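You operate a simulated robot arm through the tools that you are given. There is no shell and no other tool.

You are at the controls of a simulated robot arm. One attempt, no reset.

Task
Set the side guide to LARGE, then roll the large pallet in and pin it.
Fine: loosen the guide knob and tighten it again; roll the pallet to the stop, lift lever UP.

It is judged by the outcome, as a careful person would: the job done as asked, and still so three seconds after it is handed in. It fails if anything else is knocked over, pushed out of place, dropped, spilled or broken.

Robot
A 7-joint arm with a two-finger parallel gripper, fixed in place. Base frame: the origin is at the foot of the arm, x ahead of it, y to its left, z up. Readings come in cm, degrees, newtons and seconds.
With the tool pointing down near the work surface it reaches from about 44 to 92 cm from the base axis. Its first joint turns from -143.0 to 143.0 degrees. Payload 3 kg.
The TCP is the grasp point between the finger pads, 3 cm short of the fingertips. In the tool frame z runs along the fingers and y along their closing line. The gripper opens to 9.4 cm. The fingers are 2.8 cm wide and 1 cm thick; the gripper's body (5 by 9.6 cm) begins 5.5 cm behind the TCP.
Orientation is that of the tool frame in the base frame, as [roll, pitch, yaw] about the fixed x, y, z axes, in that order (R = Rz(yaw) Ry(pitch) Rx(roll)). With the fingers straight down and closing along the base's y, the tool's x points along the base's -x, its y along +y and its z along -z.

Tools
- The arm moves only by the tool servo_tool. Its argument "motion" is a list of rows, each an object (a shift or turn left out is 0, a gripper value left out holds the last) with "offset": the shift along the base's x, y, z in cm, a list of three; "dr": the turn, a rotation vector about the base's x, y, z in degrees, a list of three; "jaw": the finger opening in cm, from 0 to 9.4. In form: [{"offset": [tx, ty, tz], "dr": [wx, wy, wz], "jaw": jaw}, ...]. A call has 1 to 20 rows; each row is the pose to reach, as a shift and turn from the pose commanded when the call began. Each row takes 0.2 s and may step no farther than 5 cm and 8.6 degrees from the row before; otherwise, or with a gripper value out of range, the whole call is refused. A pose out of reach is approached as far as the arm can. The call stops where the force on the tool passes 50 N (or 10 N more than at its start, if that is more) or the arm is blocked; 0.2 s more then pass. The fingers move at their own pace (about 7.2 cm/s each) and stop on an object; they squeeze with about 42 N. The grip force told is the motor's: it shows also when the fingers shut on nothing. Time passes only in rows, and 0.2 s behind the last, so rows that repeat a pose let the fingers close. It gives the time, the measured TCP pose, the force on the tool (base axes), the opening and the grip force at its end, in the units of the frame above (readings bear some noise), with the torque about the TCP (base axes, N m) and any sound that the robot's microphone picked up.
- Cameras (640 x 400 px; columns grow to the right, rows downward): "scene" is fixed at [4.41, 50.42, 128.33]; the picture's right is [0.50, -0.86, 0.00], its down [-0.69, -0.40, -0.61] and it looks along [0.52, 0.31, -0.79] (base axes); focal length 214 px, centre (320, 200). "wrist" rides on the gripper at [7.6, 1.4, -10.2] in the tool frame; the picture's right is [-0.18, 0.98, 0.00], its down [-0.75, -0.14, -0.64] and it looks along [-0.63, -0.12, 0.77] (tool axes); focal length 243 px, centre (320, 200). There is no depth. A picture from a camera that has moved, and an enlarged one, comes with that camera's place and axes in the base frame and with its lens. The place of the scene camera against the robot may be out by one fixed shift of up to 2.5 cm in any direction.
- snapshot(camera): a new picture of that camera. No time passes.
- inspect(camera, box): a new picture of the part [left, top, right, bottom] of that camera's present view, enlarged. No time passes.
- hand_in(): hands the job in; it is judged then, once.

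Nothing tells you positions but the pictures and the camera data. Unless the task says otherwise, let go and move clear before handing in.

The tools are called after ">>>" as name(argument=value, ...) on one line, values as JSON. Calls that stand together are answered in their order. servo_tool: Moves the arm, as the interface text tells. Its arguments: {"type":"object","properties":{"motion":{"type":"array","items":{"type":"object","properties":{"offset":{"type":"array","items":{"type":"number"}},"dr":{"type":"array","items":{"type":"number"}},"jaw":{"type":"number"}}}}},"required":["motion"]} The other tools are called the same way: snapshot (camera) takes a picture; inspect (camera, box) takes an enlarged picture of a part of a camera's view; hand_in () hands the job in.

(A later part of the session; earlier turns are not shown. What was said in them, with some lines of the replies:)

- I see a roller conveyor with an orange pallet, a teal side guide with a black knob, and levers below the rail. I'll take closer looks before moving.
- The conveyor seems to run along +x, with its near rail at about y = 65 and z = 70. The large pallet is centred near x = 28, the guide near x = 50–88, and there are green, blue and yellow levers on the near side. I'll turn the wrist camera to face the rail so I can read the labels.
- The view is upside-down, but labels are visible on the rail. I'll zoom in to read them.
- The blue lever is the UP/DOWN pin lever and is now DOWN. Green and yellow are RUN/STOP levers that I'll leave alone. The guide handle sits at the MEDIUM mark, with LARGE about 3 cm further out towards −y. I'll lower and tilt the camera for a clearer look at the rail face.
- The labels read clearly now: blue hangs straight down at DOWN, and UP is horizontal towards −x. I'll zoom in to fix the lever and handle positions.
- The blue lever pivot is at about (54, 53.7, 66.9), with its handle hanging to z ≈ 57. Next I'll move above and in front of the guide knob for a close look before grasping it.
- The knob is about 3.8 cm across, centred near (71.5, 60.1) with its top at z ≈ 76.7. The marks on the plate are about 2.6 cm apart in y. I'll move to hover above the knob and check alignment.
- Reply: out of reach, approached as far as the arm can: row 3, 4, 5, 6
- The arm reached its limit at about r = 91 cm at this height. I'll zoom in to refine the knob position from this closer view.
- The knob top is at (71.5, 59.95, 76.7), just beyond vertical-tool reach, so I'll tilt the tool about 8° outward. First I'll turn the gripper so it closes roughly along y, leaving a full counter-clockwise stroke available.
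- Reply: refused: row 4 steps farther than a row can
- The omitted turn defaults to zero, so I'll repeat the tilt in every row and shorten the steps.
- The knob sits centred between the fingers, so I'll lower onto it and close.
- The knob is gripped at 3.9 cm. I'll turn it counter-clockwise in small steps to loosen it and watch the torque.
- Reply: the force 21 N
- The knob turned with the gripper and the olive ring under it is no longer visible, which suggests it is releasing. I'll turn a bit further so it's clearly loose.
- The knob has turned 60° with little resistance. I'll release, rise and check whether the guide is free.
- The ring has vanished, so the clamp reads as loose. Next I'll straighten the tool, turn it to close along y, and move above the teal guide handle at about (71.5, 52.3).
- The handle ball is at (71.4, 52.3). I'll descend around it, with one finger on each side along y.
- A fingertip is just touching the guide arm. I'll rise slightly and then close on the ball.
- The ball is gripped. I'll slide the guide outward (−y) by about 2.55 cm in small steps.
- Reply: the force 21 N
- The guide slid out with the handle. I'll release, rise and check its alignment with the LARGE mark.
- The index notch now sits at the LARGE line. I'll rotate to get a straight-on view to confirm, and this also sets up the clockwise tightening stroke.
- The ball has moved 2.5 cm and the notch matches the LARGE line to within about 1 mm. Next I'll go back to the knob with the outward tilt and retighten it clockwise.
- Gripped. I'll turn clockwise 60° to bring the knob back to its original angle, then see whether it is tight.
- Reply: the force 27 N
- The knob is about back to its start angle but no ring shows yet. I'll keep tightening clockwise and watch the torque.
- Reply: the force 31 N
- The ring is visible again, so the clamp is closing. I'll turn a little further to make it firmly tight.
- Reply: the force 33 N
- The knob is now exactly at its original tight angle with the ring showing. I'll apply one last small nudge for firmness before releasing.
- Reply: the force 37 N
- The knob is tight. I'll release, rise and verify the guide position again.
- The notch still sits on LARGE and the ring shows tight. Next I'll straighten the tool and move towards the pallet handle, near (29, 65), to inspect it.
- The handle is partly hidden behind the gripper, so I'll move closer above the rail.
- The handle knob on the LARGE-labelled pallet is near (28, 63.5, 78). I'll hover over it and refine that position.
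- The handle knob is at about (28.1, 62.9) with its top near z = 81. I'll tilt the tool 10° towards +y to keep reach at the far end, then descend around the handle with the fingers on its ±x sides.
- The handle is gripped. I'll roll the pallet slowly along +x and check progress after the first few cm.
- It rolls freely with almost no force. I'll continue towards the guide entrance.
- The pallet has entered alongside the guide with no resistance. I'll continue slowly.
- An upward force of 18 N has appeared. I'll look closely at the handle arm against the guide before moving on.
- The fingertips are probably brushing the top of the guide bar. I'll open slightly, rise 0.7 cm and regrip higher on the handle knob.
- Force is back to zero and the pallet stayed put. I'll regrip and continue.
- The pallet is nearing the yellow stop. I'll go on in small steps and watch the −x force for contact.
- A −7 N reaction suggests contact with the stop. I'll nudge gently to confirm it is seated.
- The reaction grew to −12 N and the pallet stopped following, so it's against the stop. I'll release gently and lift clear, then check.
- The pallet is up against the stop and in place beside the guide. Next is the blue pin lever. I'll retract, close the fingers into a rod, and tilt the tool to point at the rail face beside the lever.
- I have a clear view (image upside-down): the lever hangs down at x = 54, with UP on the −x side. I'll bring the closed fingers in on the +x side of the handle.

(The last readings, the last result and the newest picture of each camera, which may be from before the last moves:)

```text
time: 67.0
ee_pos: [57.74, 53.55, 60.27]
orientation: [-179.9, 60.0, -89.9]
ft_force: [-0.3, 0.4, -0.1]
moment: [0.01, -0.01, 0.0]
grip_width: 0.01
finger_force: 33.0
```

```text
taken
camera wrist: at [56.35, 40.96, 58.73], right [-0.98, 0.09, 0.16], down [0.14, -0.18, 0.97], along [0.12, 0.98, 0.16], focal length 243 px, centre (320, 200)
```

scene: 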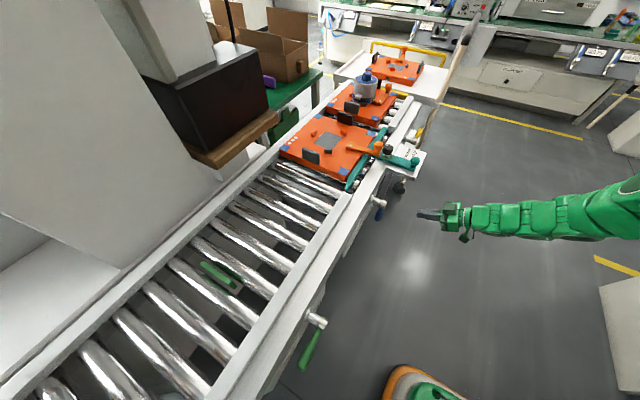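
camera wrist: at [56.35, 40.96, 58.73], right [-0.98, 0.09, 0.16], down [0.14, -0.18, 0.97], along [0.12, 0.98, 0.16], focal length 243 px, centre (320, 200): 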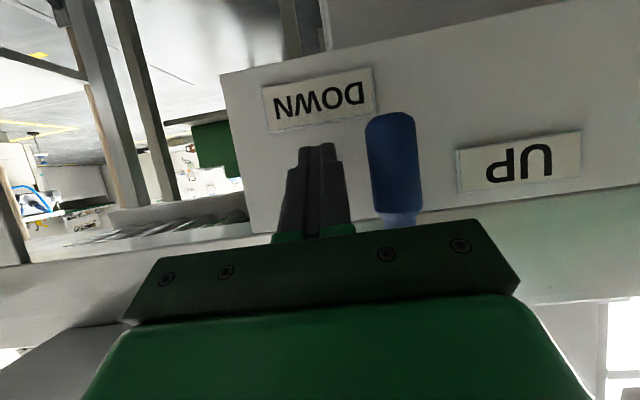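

The rod is beside the handle. I'll sweep the handle in an arc towards −x and up, first to about 45°.

>>> servo_tool(motion=[{"offset": [-0.8, 0, -0.1]}, {"offset": [-1.6, 0, -0.2]}, {"offset": [-2.5, 0, -0.4]}, {"offset": [-3.3, 0, -0.55]}, {"offset": [-4.2, 0, -0.6]}, {"offset": [-5.0, 0, -0.55]}, {"offset": [-5.9, 0, -0.35]}, {"offset": [-6.8, 0, -0.1]}])

>>> snapshot(camera="wrist")

```text
time: 68.8
ee_pos: [51.05, 53.43, 60.06]
orientation: [180.0, 59.9, -89.8]
ft_force: [-0.2, -0.8, -1.4]
moment: [0.02, -0.04, 0.04]
grip_width: 0.0
finger_force: 33.2
```

```text
taken
camera wrist: at [49.54, 40.82, 58.58], right [-0.98, 0.09, 0.16], down [0.14, -0.18, 0.97], along [0.12, 0.98, 0.16], focal length 243 px, centre (320, 200)
```

wrist: 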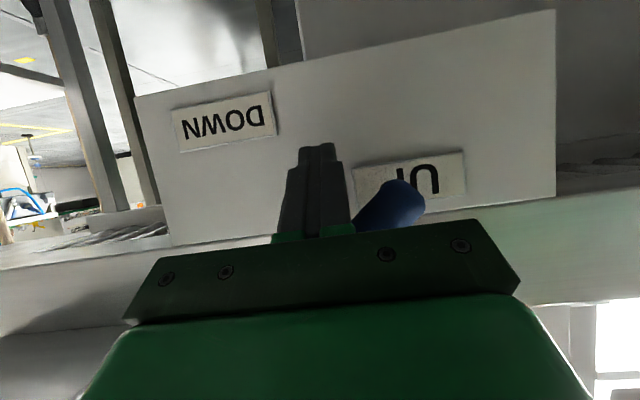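

>>> servo_tool(motion=[{"offset": [-0.8, 0, 0.45]}, {"offset": [-1.6, 0, 1.0]}, {"offset": [-2.3, 0, 1.6]}, {"offset": [-2.95, 0, 2.3]}, {"offset": [-3.45, 0, 3.1]}, {"offset": [-3.9, 0, 3.9]}, {"offset": [-3.9, 0, 3.9]}])

>>> snapshot(camera="wrist")

>>> snapshot(camera="scene")

```text
time: 70.4
ee_pos: [47.22, 53.36, 63.98]
orientation: [180.0, 59.9, -89.9]
ft_force: [-1.4, -1.2, -1.5]
moment: [0.04, -0.05, -0.01]
grip_width: 0.0
finger_force: 33.2
```

```text
taken
camera wrist: at [45.68, 40.83, 62.5], right [-0.98, 0.09, 0.16], down [0.14, -0.18, 0.97], along [0.12, 0.98, 0.16], focal length 243 px, centre (320, 200)
```

wrist: 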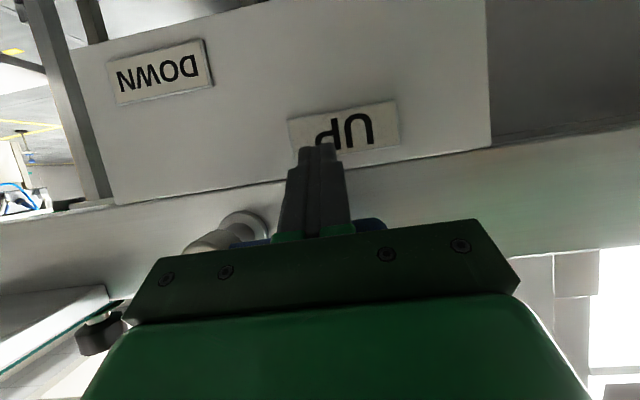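

```text
taken
```

scene: 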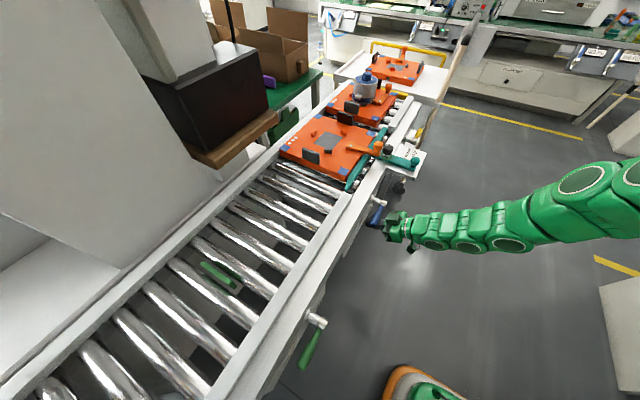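

The lever is nearly horizontal with little resistance. I'll lift a bit further to reach the end of its travel.

>>> servo_tool(motion=[{"offset": [-0.1, 0, 0.4]}, {"offset": [-0.2, 0, 0.8]}, {"offset": [-0.2, 0, 1.2]}, {"offset": [-0.2, 0, 1.2]}])

>>> snapshot(camera="wrist")

>>> inspect(camera="scene", box=[320, 160, 440, 260])

```text
time: 71.0
ee_pos: [47.19, 53.2, 64.31]
orientation: [179.6, 59.4, -90.3]
ft_force: [-0.2, -6.8, -10.5]
moment: [0.14, 0.06, -0.02]
grip_width: 0.0
finger_force: 33.7
stopped in row 2: the force on the tool passed its limit at 57 N (the readings are from after the stop); the commanded pose is now the measured one
```

```text
taken
camera wrist: at [45.53, 40.52, 62.88], right [-0.98, 0.1, 0.16], down [0.14, -0.17, 0.98], along [0.12, 0.98, 0.15], focal length 243 px, centre (320, 200)
```

wrist: 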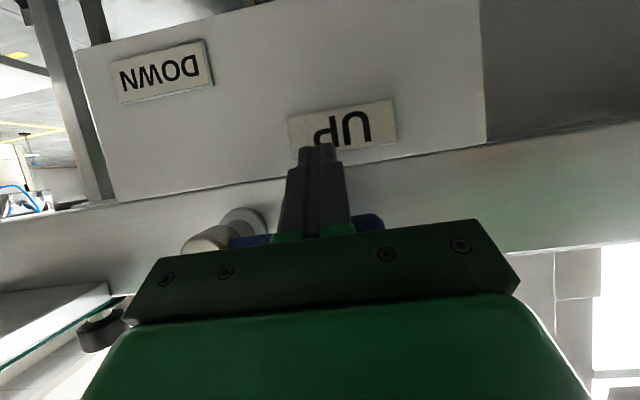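

```text
4.00 times, centred on (380, 210) of scene
camera zoom: at [4.41, 50.42, 128.33], right [0.5, -0.86, 0.0], down [-0.69, -0.4, -0.61], along [0.52, 0.31, -0.79], focal length 858 px, centre (80, 160)
```

zoom: 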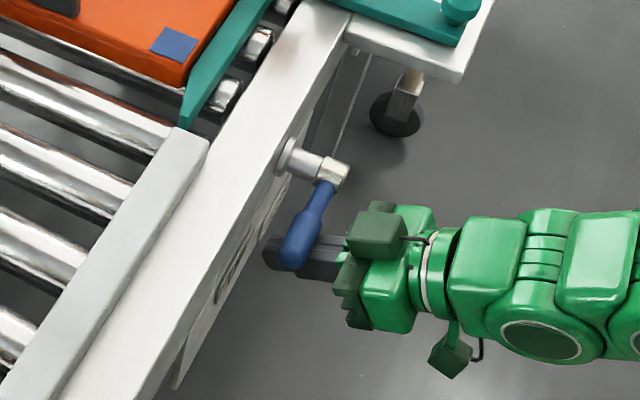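

The lever hit its end stop, now horizontal at UP. I'll lower the fingers slightly, back straight out, and check that it stays up.

>>> servo_tool(motion=[{"offset": [0, 0, -0.5]}, {"offset": [0, 0, -1.2]}, {"offset": [0, -2, -1.5]}, {"offset": [0, -6, -1.5]}, {"offset": [0, -10, -1.5]}, {"offset": [0, -14, -1.5]}])

>>> snapshot(camera="wrist")

>>> snapshot(camera="scene")

```text
time: 72.4
ee_pos: [49.78, 39.55, 63.16]
orientation: [178.0, 59.4, -91.1]
ft_force: [-1.0, -0.3, -0.7]
moment: [0.01, 0.04, 0.02]
grip_width: 0.0
finger_force: 32.5
out of reach, approached as far as the arm can: row 4, 5, 6
```

```text
taken
camera wrist: at [48.51, 26.9, 61.74], right [-0.98, 0.08, 0.18], down [0.16, -0.17, 0.97], along [0.11, 0.98, 0.15], focal length 243 px, centre (320, 200)
```

wrist: 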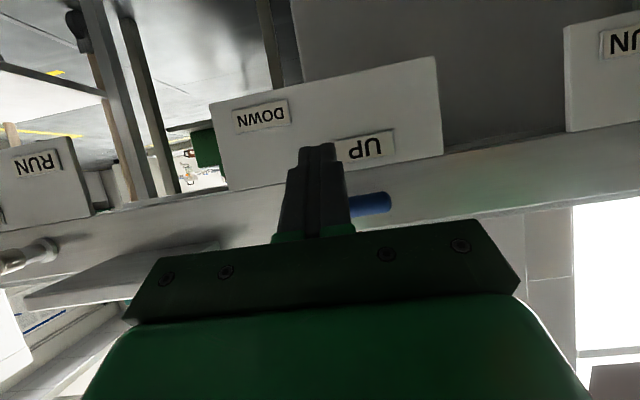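

```text
taken
```

scene: 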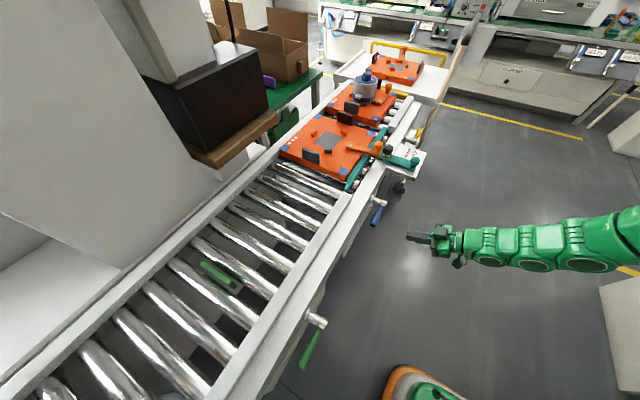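

The lever stays up on its own. I'll check its final angle and whether the pallet is pinned and square against the stop.

>>> inspect(camera="scene", box=[340, 170, 420, 240])

>>> inspect(camera="scene", box=[260, 80, 440, 200])

>>> inspect(camera="wrist", box=[200, 60, 460, 240])

```text
5.71 times, centred on (380, 205) of scene
camera zoom: at [4.41, 50.42, 128.33], right [0.5, -0.86, 0.0], down [-0.69, -0.4, -0.61], along [0.52, 0.31, -0.79], focal length 1226 px, centre (-23, 171)
```

zoom: 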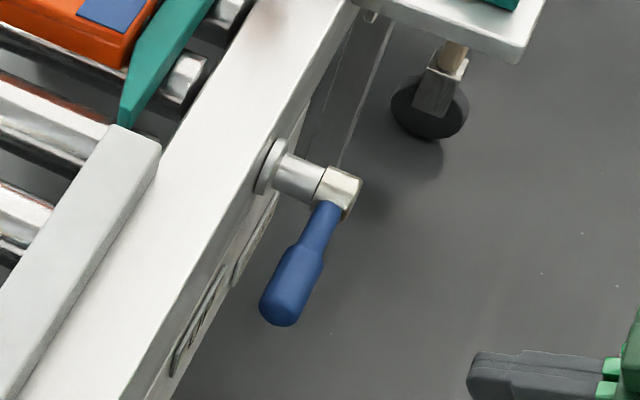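

```text
3.33 times, centred on (350, 140) of scene
camera zoom: at [4.41, 50.42, 128.33], right [0.5, -0.86, 0.0], down [-0.69, -0.4, -0.61], along [0.52, 0.31, -0.79], focal length 715 px, centre (220, 400)
```

zoom: 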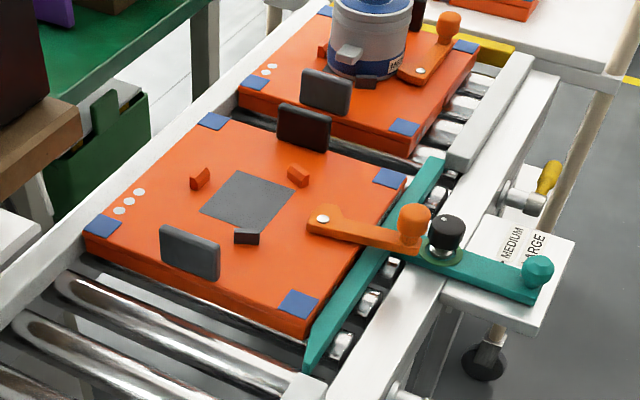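

```text
2.22 times, centred on (330, 150) of wrist
camera zoom: at [48.51, 26.9, 61.74], right [-0.98, 0.08, 0.18], down [0.16, -0.17, 0.97], along [0.11, 0.98, 0.15], focal length 539 px, centre (298, 311)
```

zoom: 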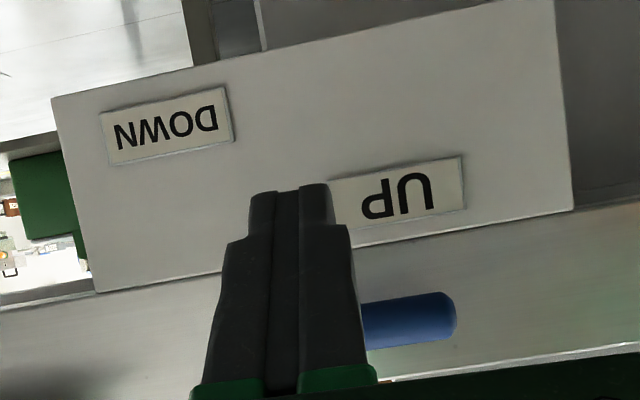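

The lever is horizontal at UP. I'll back off, straighten the tool, and look straight along the pallet's front edge to confirm it's against the stop.

>>> servo_tool(motion=[{"offset": [0, -0.5, 3.5], "dr": [-7.4, 0, 0]}, {"offset": [0.5, -1, 7], "dr": [-14.8, 0, 0]}, {"offset": [1, -1.5, 10.5], "dr": [-22.2, 0, 0]}, {"offset": [2, -2, 14], "dr": [-29.6, 0, 0]}, {"offset": [4, -2, 17.5], "dr": [-37, 0, 0]}, {"offset": [6, -2, 21], "dr": [-44.4, 0, 0]}, {"offset": [8, -2, 24.5], "dr": [-51.8, 0, 0]}, {"offset": [10, -2, 28], "dr": [-59.4, 0, 0]}, {"offset": [14, -1, 28], "dr": [-59.4, 0, 0]}, {"offset": [18.5, 0, 28], "dr": [-59.4, 0, 0]}, {"offset": [23, 0, 28], "dr": [-59.4, 0, 0]}, {"offset": [27, 0, 28], "dr": [-59.4, 0, 0]}, {"offset": [27, 0, 28], "dr": [-59.4, 0, 0]}])

>>> snapshot(camera="wrist")

```text
time: 75.2
ee_pos: [76.78, 39.6, 91.13]
orientation: [180.0, 0.0, -90.0]
ft_force: [0.4, 0.5, -0.5]
moment: [0.03, 0.01, -0.01]
grip_width: 0.0
finger_force: 32.9
```

```text
taken
camera wrist: at [75.3, 31.97, 101.35], right [-0.98, 0.19, 0.0], down [0.14, 0.75, 0.64], along [0.12, 0.63, -0.77], focal length 243 px, centre (320, 200)
```

wrist: 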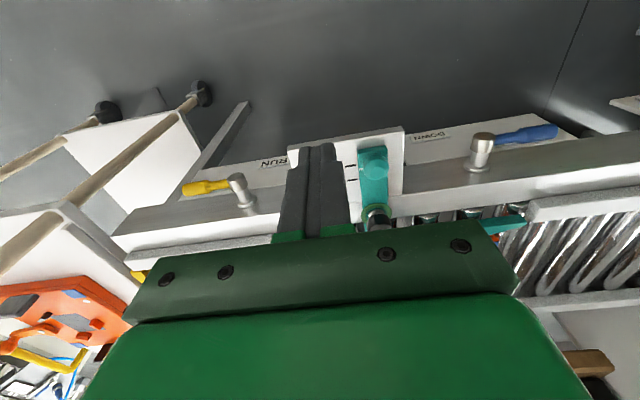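

>>> servo_tool(motion=[{"offset": [0, 1, 2], "dr": [8, 0, 0], "jaw": 3}, {"offset": [0, 2, 4], "dr": [16, 0, 0], "jaw": 7}, {"offset": [0, 3, 6], "dr": [24, 0, 0], "jaw": 9}, {"offset": [0, 3, 6], "dr": [24, 0, 0], "jaw": 9}])

>>> snapshot(camera="wrist")

>>> inspect(camera="wrist", box=[240, 90, 400, 220])

```text
time: 76.2
ee_pos: [76.84, 42.51, 97.05]
orientation: [180.0, 24.2, -90.2]
ft_force: [-0.2, 0.2, -0.3]
moment: [0.01, 0.0, 0.01]
grip_width: 9.01
finger_force: 0.0
```

```text
taken
camera wrist: at [75.32, 31.5, 103.32], right [-0.98, 0.17, 0.08], down [0.14, 0.42, 0.89], along [0.12, 0.89, -0.44], focal length 243 px, centre (320, 200)
```

wrist: 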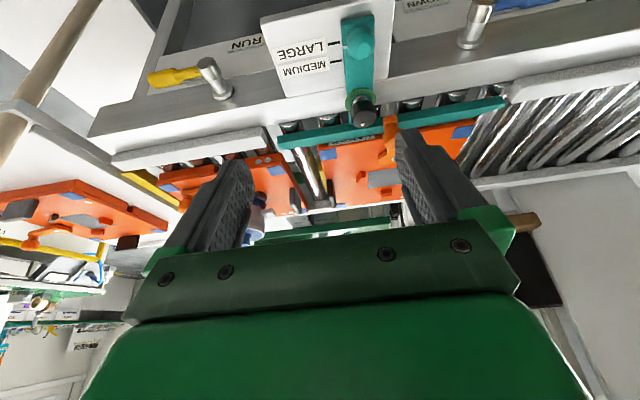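

```text
3.08 times, centred on (320, 155) of wrist
camera zoom: at [75.32, 31.5, 103.32], right [-0.98, 0.17, 0.08], down [0.14, 0.42, 0.89], along [0.12, 0.89, -0.44], focal length 746 px, centre (320, 338)
```

zoom: 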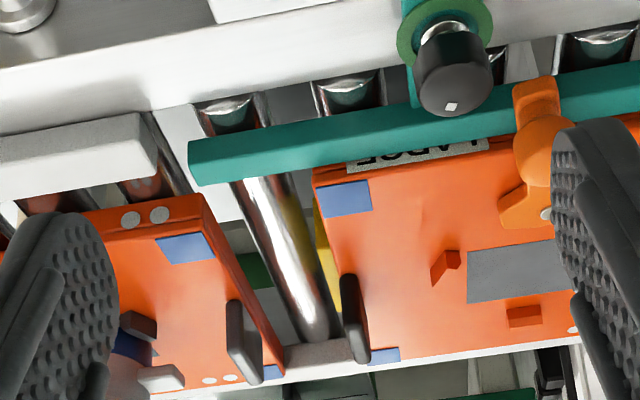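

The yellow stop is flush against the pallet front, the guide reads LARGE and the knob ring shows. To confirm it's pinned I'll do a gentle tug test on the handle, so I'm moving back above it.

>>> servo_tool(motion=[{"offset": [-2.5, 3.5, -1], "dr": [-4, 0, 0], "jaw": 7}, {"offset": [-5, 7, -2], "dr": [-8, 0, 0], "jaw": 5}, {"offset": [-7.5, 10.5, -3.5], "dr": [-12, 0, 0]}, {"offset": [-9.9, 14, -5], "dr": [-14, 0, 0]}, {"offset": [-9.9, 17, -7], "dr": [-14, 0, 0]}, {"offset": [-9.9, 19.5, -9.5], "dr": [-14, 0, 0]}, {"offset": [-9.9, 19.5, -9.5], "dr": [-14, 0, 0]}])

>>> snapshot(camera="wrist")

>>> inspect(camera="wrist", box=[200, 60, 440, 230])

```text
time: 77.8
ee_pos: [67.03, 62.17, 87.7]
orientation: [-180.0, 10.1, -90.0]
ft_force: [0.4, 0.0, 0.5]
moment: [0.0, 0.01, -0.01]
grip_width: 5.01
finger_force: 0.1
```

```text
taken
camera wrist: at [65.46, 52.92, 96.35], right [-0.98, 0.18, 0.03], down [0.14, 0.63, 0.76], along [0.12, 0.76, -0.64], focal length 243 px, centre (320, 200)
```

wrist: 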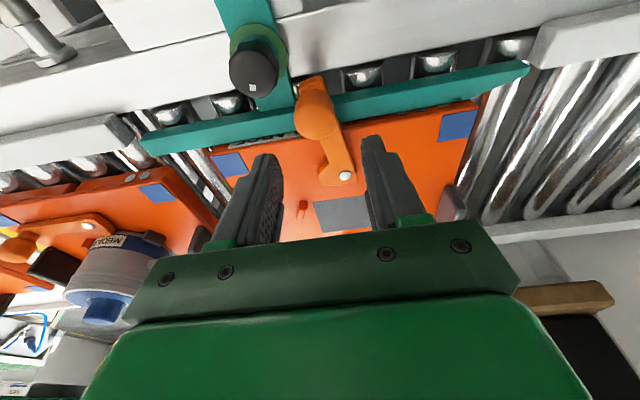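

```text
2.35 times, centred on (320, 145) of wrist
camera zoom: at [65.46, 52.92, 96.35], right [-0.98, 0.18, 0.03], down [0.14, 0.63, 0.76], along [0.12, 0.76, -0.64], focal length 571 px, centre (320, 329)
```

zoom: 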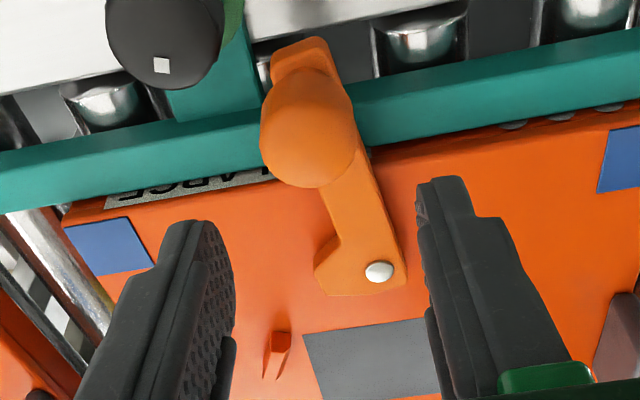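

>>> servo_tool(motion=[{"offset": [0, 0.3, -2.5]}, {"offset": [0, 0.6, -5]}, {"offset": [0, 0.8, -7]}, {"offset": [0, 0.8, -7]}])

>>> inspect(camera="wrist", box=[200, 80, 440, 240])

```text
time: 78.8
ee_pos: [66.92, 62.88, 80.65]
orientation: [-180.0, 10.1, -90.2]
ft_force: [0.1, -0.6, 0.2]
moment: [-0.02, -0.01, 0.0]
grip_width: 5.01
finger_force: 0.0
```

```text
2.50 times, centred on (320, 160) of wrist
camera zoom: at [65.47, 53.63, 89.43], right [-0.98, 0.18, 0.03], down [0.14, 0.63, 0.76], along [0.12, 0.76, -0.64], focal length 606 px, centre (320, 300)
```

zoom: 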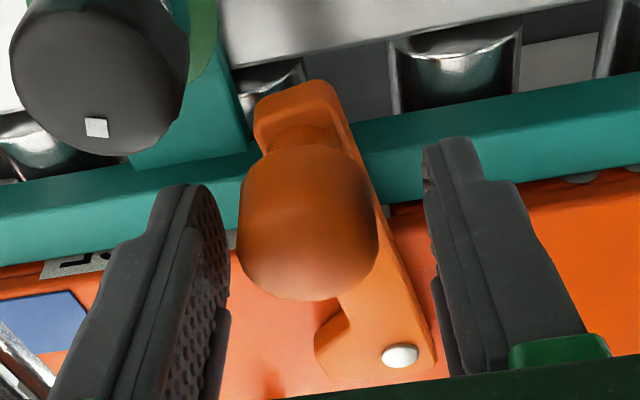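

With the fingers straddling the handle, I'll push it gently towards −x using only the front finger to see whether the pallet holds.

>>> servo_tool(motion=[{"offset": [-0.2, 0, 0]}, {"offset": [-0.4, 0, 0]}, {"offset": [-0.55, 0, 0]}, {"offset": [-0.7, 0, 0]}, {"offset": [-0.7, 0, 0]}])

>>> inspect(camera="scene", box=[260, 80, 440, 200])

>>> inspect(camera="wrist", box=[200, 80, 440, 240])

```text
time: 80.0
ee_pos: [66.36, 62.87, 80.67]
orientation: [-180.0, 10.1, -90.0]
ft_force: [0.0, 0.1, -0.1]
moment: [0.0, -0.02, 0.03]
grip_width: 5.01
finger_force: 0.4
```

```text
3.33 times, centred on (350, 140) of scene
camera zoom: at [4.41, 50.42, 128.33], right [0.5, -0.86, 0.0], down [-0.69, -0.4, -0.61], along [0.52, 0.31, -0.79], focal length 715 px, centre (220, 400)
```

zoom: 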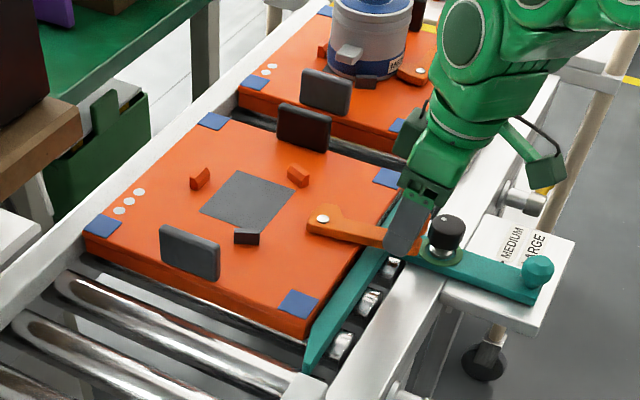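

```text
2.50 times, centred on (320, 160) of wrist
camera zoom: at [64.8, 53.6, 89.4], right [-0.98, 0.18, 0.03], down [0.14, 0.63, 0.76], along [0.12, 0.76, -0.64], focal length 606 px, centre (320, 300)
```

zoom: 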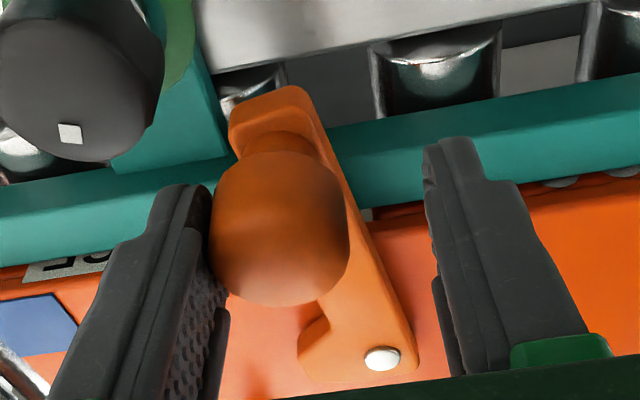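

>>> servo_tool(motion=[{"offset": [-0.15, 0, 0]}, {"offset": [-0.3, 0, 0]}, {"offset": [-0.45, 0, 0]}, {"offset": [-0.45, 0, 0]}])

>>> inspect(camera="wrist", box=[200, 80, 440, 240])

```text
time: 81.0
ee_pos: [65.77, 62.84, 80.64]
orientation: [179.9, 10.0, -90.1]
ft_force: [0.4, -0.1, 0.0]
moment: [-0.04, -0.03, 0.01]
grip_width: 5.07
finger_force: 0.3
```

```text
2.50 times, centred on (320, 160) of wrist
camera zoom: at [64.32, 53.62, 89.39], right [-0.98, 0.18, 0.03], down [0.14, 0.63, 0.76], along [0.12, 0.76, -0.64], focal length 606 px, centre (320, 300)
```

zoom: 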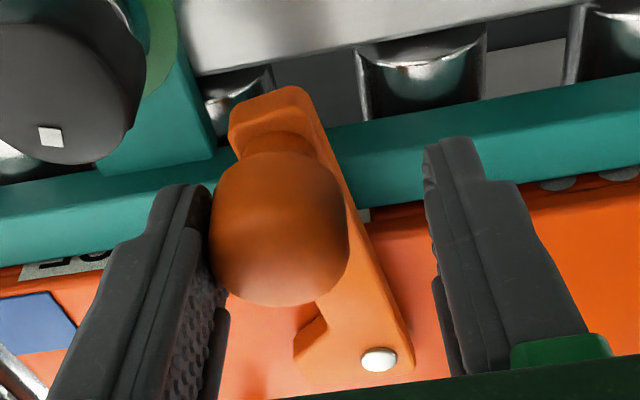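

The pallet shifted about 0.3 cm with no force, so either the pin has some play or it isn't engaged. I'll push a little more to find out.

>>> servo_tool(motion=[{"offset": [-0.15, 0, 0]}, {"offset": [-0.3, 0, 0]}, {"offset": [-0.45, 0, 0]}, {"offset": [-0.45, 0, 0]}])

>>> inspect(camera="wrist", box=[200, 80, 440, 240])

>>> inspect(camera="scene", box=[260, 80, 440, 200])

```text
time: 82.0
ee_pos: [65.42, 62.89, 80.77]
orientation: [-180.0, 10.0, -90.2]
ft_force: [8.4, -2.6, -0.4]
moment: [0.0, -0.01, -0.05]
grip_width: 5.44
finger_force: 3.8
```

```text
2.50 times, centred on (320, 160) of wrist
camera zoom: at [63.94, 53.61, 89.43], right [-0.98, 0.18, 0.03], down [0.14, 0.63, 0.76], along [0.12, 0.76, -0.64], focal length 606 px, centre (320, 300)
```

zoom: 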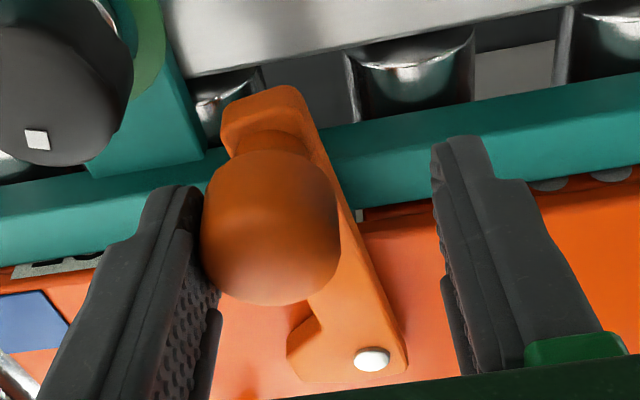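

```text
3.33 times, centred on (350, 140) of scene
camera zoom: at [4.41, 50.42, 128.33], right [0.5, -0.86, 0.0], down [-0.69, -0.4, -0.61], along [0.52, 0.31, -0.79], focal length 715 px, centre (220, 400)
```

zoom: 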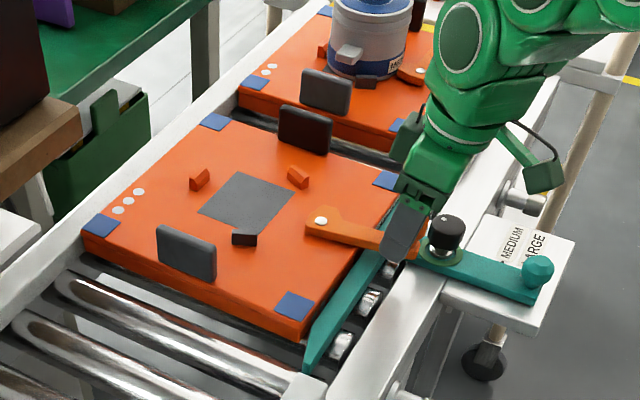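

It now resists at 8 N, so the pin is engaged with only about 0.3 cm of play. I'll push it gently forward again so it rests at the stop, then release.

>>> servo_tool(motion=[{"offset": [0.5, 0, -0.1], "jaw": 5}, {"offset": [1.0, 0, -0.1]}, {"offset": [1.4, 0, -0.1]}, {"offset": [1.4, 0, -0.1], "jaw": 3}, {"offset": [1.4, 0, -0.1], "jaw": 2}, {"offset": [1.6, 0, -0.1]}, {"offset": [1.8, 0, -0.1]}, {"offset": [1.8, 0, -0.1]}])

>>> inspect(camera="wrist", box=[200, 80, 440, 240])

```text
time: 83.8
ee_pos: [67.2, 62.92, 80.45]
orientation: [-180.0, 10.1, -90.1]
ft_force: [-5.2, -0.2, 0.5]
moment: [-0.59, 0.57, 1.29]
grip_width: 3.23
finger_force: 41.4
```

```text
2.50 times, centred on (320, 160) of wrist
camera zoom: at [65.62, 53.66, 89.23], right [-0.98, 0.18, 0.03], down [0.14, 0.63, 0.76], along [0.12, 0.76, -0.64], focal length 606 px, centre (320, 300)
```

zoom: 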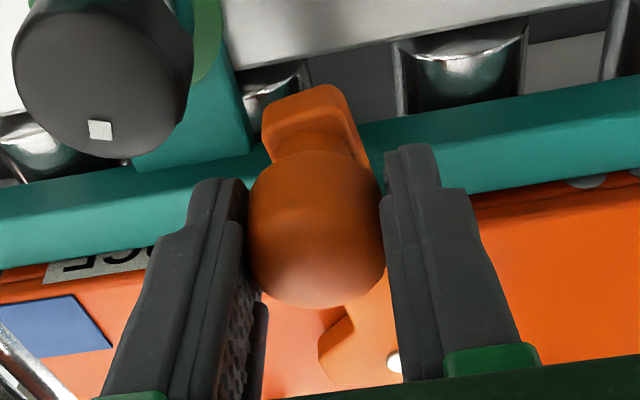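

The pallet is back against the stop with a 5 N reaction. I'll release and lift straight up and away.

>>> servo_tool(motion=[{"offset": [0.1, 0, 0]}, {"offset": [0.1, 0, 0], "jaw": 4}, {"offset": [0.1, 0, 0], "jaw": 4.4}, {"offset": [0.1, 0, 0], "jaw": 4.4}, {"offset": [0.1, -0.3, 2.5]}, {"offset": [0, -1, 6]}, {"offset": [-1, -4, 9]}, {"offset": [-2, -8, 11]}, {"offset": [-4, -12, 13]}, {"offset": [-6, -16, 15]}, {"offset": [-8, -20, 17]}])

>>> snapshot(camera="wrist")

>>> snapshot(camera="scene")

>>> inspect(camera="scene", box=[260, 80, 440, 200])

>>> inspect(camera="scene", box=[320, 160, 440, 260])

```text
time: 86.2
ee_pos: [59.06, 42.71, 97.23]
orientation: [179.5, 10.2, -90.1]
ft_force: [-0.2, -0.6, 7.3]
moment: [-0.09, -0.02, 0.01]
grip_width: 4.41
finger_force: 0.0
```

```text
taken
camera wrist: at [57.62, 33.5, 105.99], right [-0.98, 0.18, 0.04], down [0.15, 0.63, 0.76], along [0.12, 0.76, -0.64], focal length 243 px, centre (320, 200)
```

wrist: 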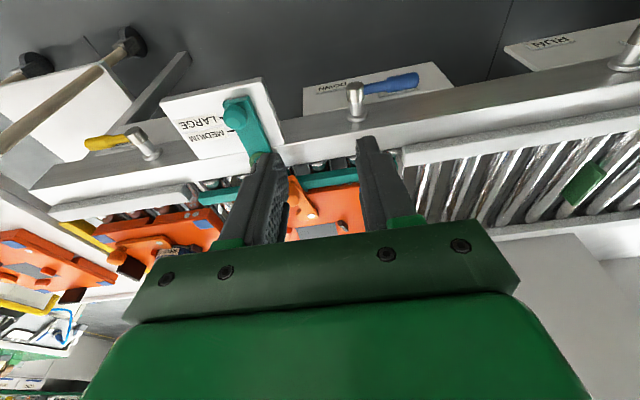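

```text
taken
```

scene: 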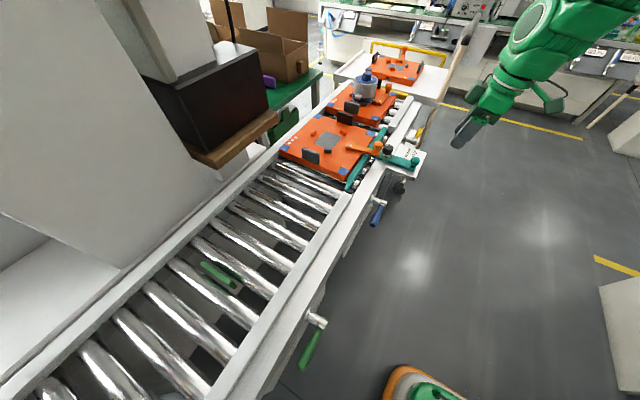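

```text
3.33 times, centred on (350, 140) of scene
camera zoom: at [4.41, 50.42, 128.33], right [0.5, -0.86, 0.0], down [-0.69, -0.4, -0.61], along [0.52, 0.31, -0.79], focal length 715 px, centre (220, 400)
```

zoom: 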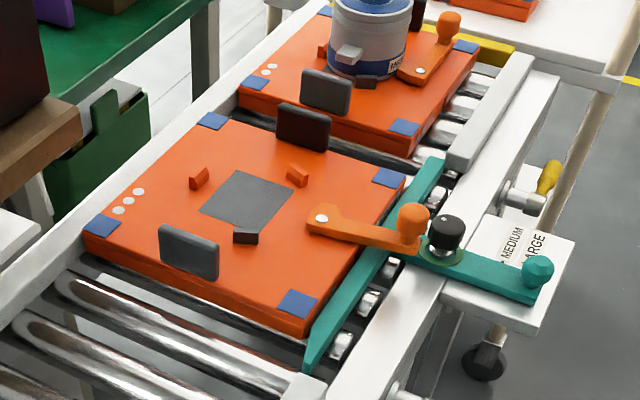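

```text
4.00 times, centred on (380, 210) of scene
camera zoom: at [4.41, 50.42, 128.33], right [0.5, -0.86, 0.0], down [-0.69, -0.4, -0.61], along [0.52, 0.31, -0.79], focal length 858 px, centre (80, 160)
```

zoom: 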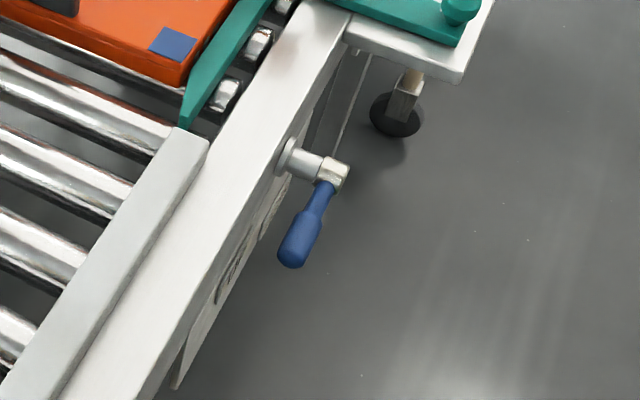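

>>> inspect(camera="wrist", box=[150, 60, 310, 180])

>>> inspect(camera="wrist", box=[290, 50, 450, 150])

>>> servo_tool(motion=[{"offset": [0, -2, 0]}, {"offset": [0, -4, 0]}, {"offset": [0, -4, 0]}, {"offset": [0, -4, 0]}])

```text
3.33 times, centred on (230, 120) of wrist
camera zoom: at [57.62, 33.5, 105.99], right [-0.98, 0.18, 0.04], down [0.15, 0.63, 0.76], along [0.12, 0.76, -0.64], focal length 809 px, centre (620, 467)
```

zoom: 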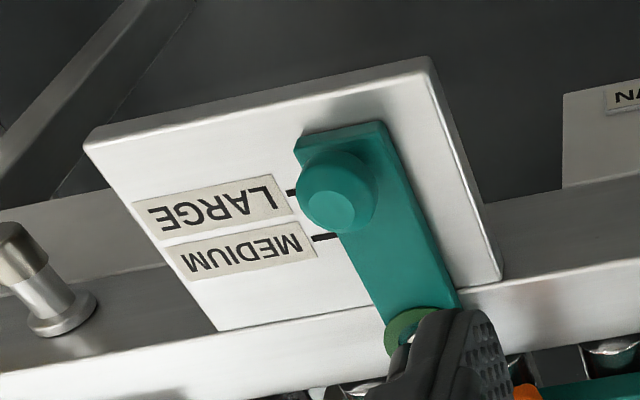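

```text
4.00 times, centred on (370, 100) of wrist
camera zoom: at [57.62, 33.5, 105.99], right [-0.98, 0.18, 0.04], down [0.15, 0.63, 0.76], along [0.12, 0.76, -0.64], focal length 970 px, centre (120, 600)
```

zoom: 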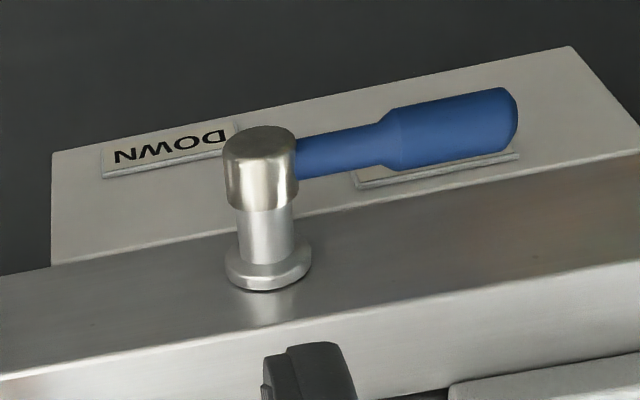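

```text
time: 87.2
ee_pos: [59.05, 38.91, 97.6]
orientation: [-179.9, 10.1, -90.2]
ft_force: [-0.1, 0.3, -0.5]
moment: [-0.02, 0.01, -0.02]
grip_width: 4.4
finger_force: 0.0
```

Everything checks out: the guide notch sits at LARGE with the knob tight, the large pallet rests at the stop and is held by the pin, and the blue lever stays horizontal at UP. The arm is clear and nothing else looks disturbed, so I'm handing in.

>>> hand_in()

```text
The job is handed in.
```

I set the side guide to LARGE, rolled the large pallet to the stop and pinned it, then handed the job in. I don't have the judge's result.

- **Guide:** I loosened the knob and slid the guide out about 2.5 cm. Its notch now sits on the LARGE line to within about 1 mm. I then tightened the knob slightly past its original angle.
- **Pallet:** It rests against the yellow stop, pushed up with about a 5 N reaction before I let go.
- **Pin:** The blue lever is horizontal at UP and stayed there after I backed away. In a gentle push test the pallet moved back about 0.3 cm, then held at 8 N. That suggests the pin is engaged with a little play, though I could not see the pin itself. I pushed the pallet forward to the stop again afterwards.

The green and yellow levers and the other pallet were left alone, and nothing else looked disturbed in the last pictures.
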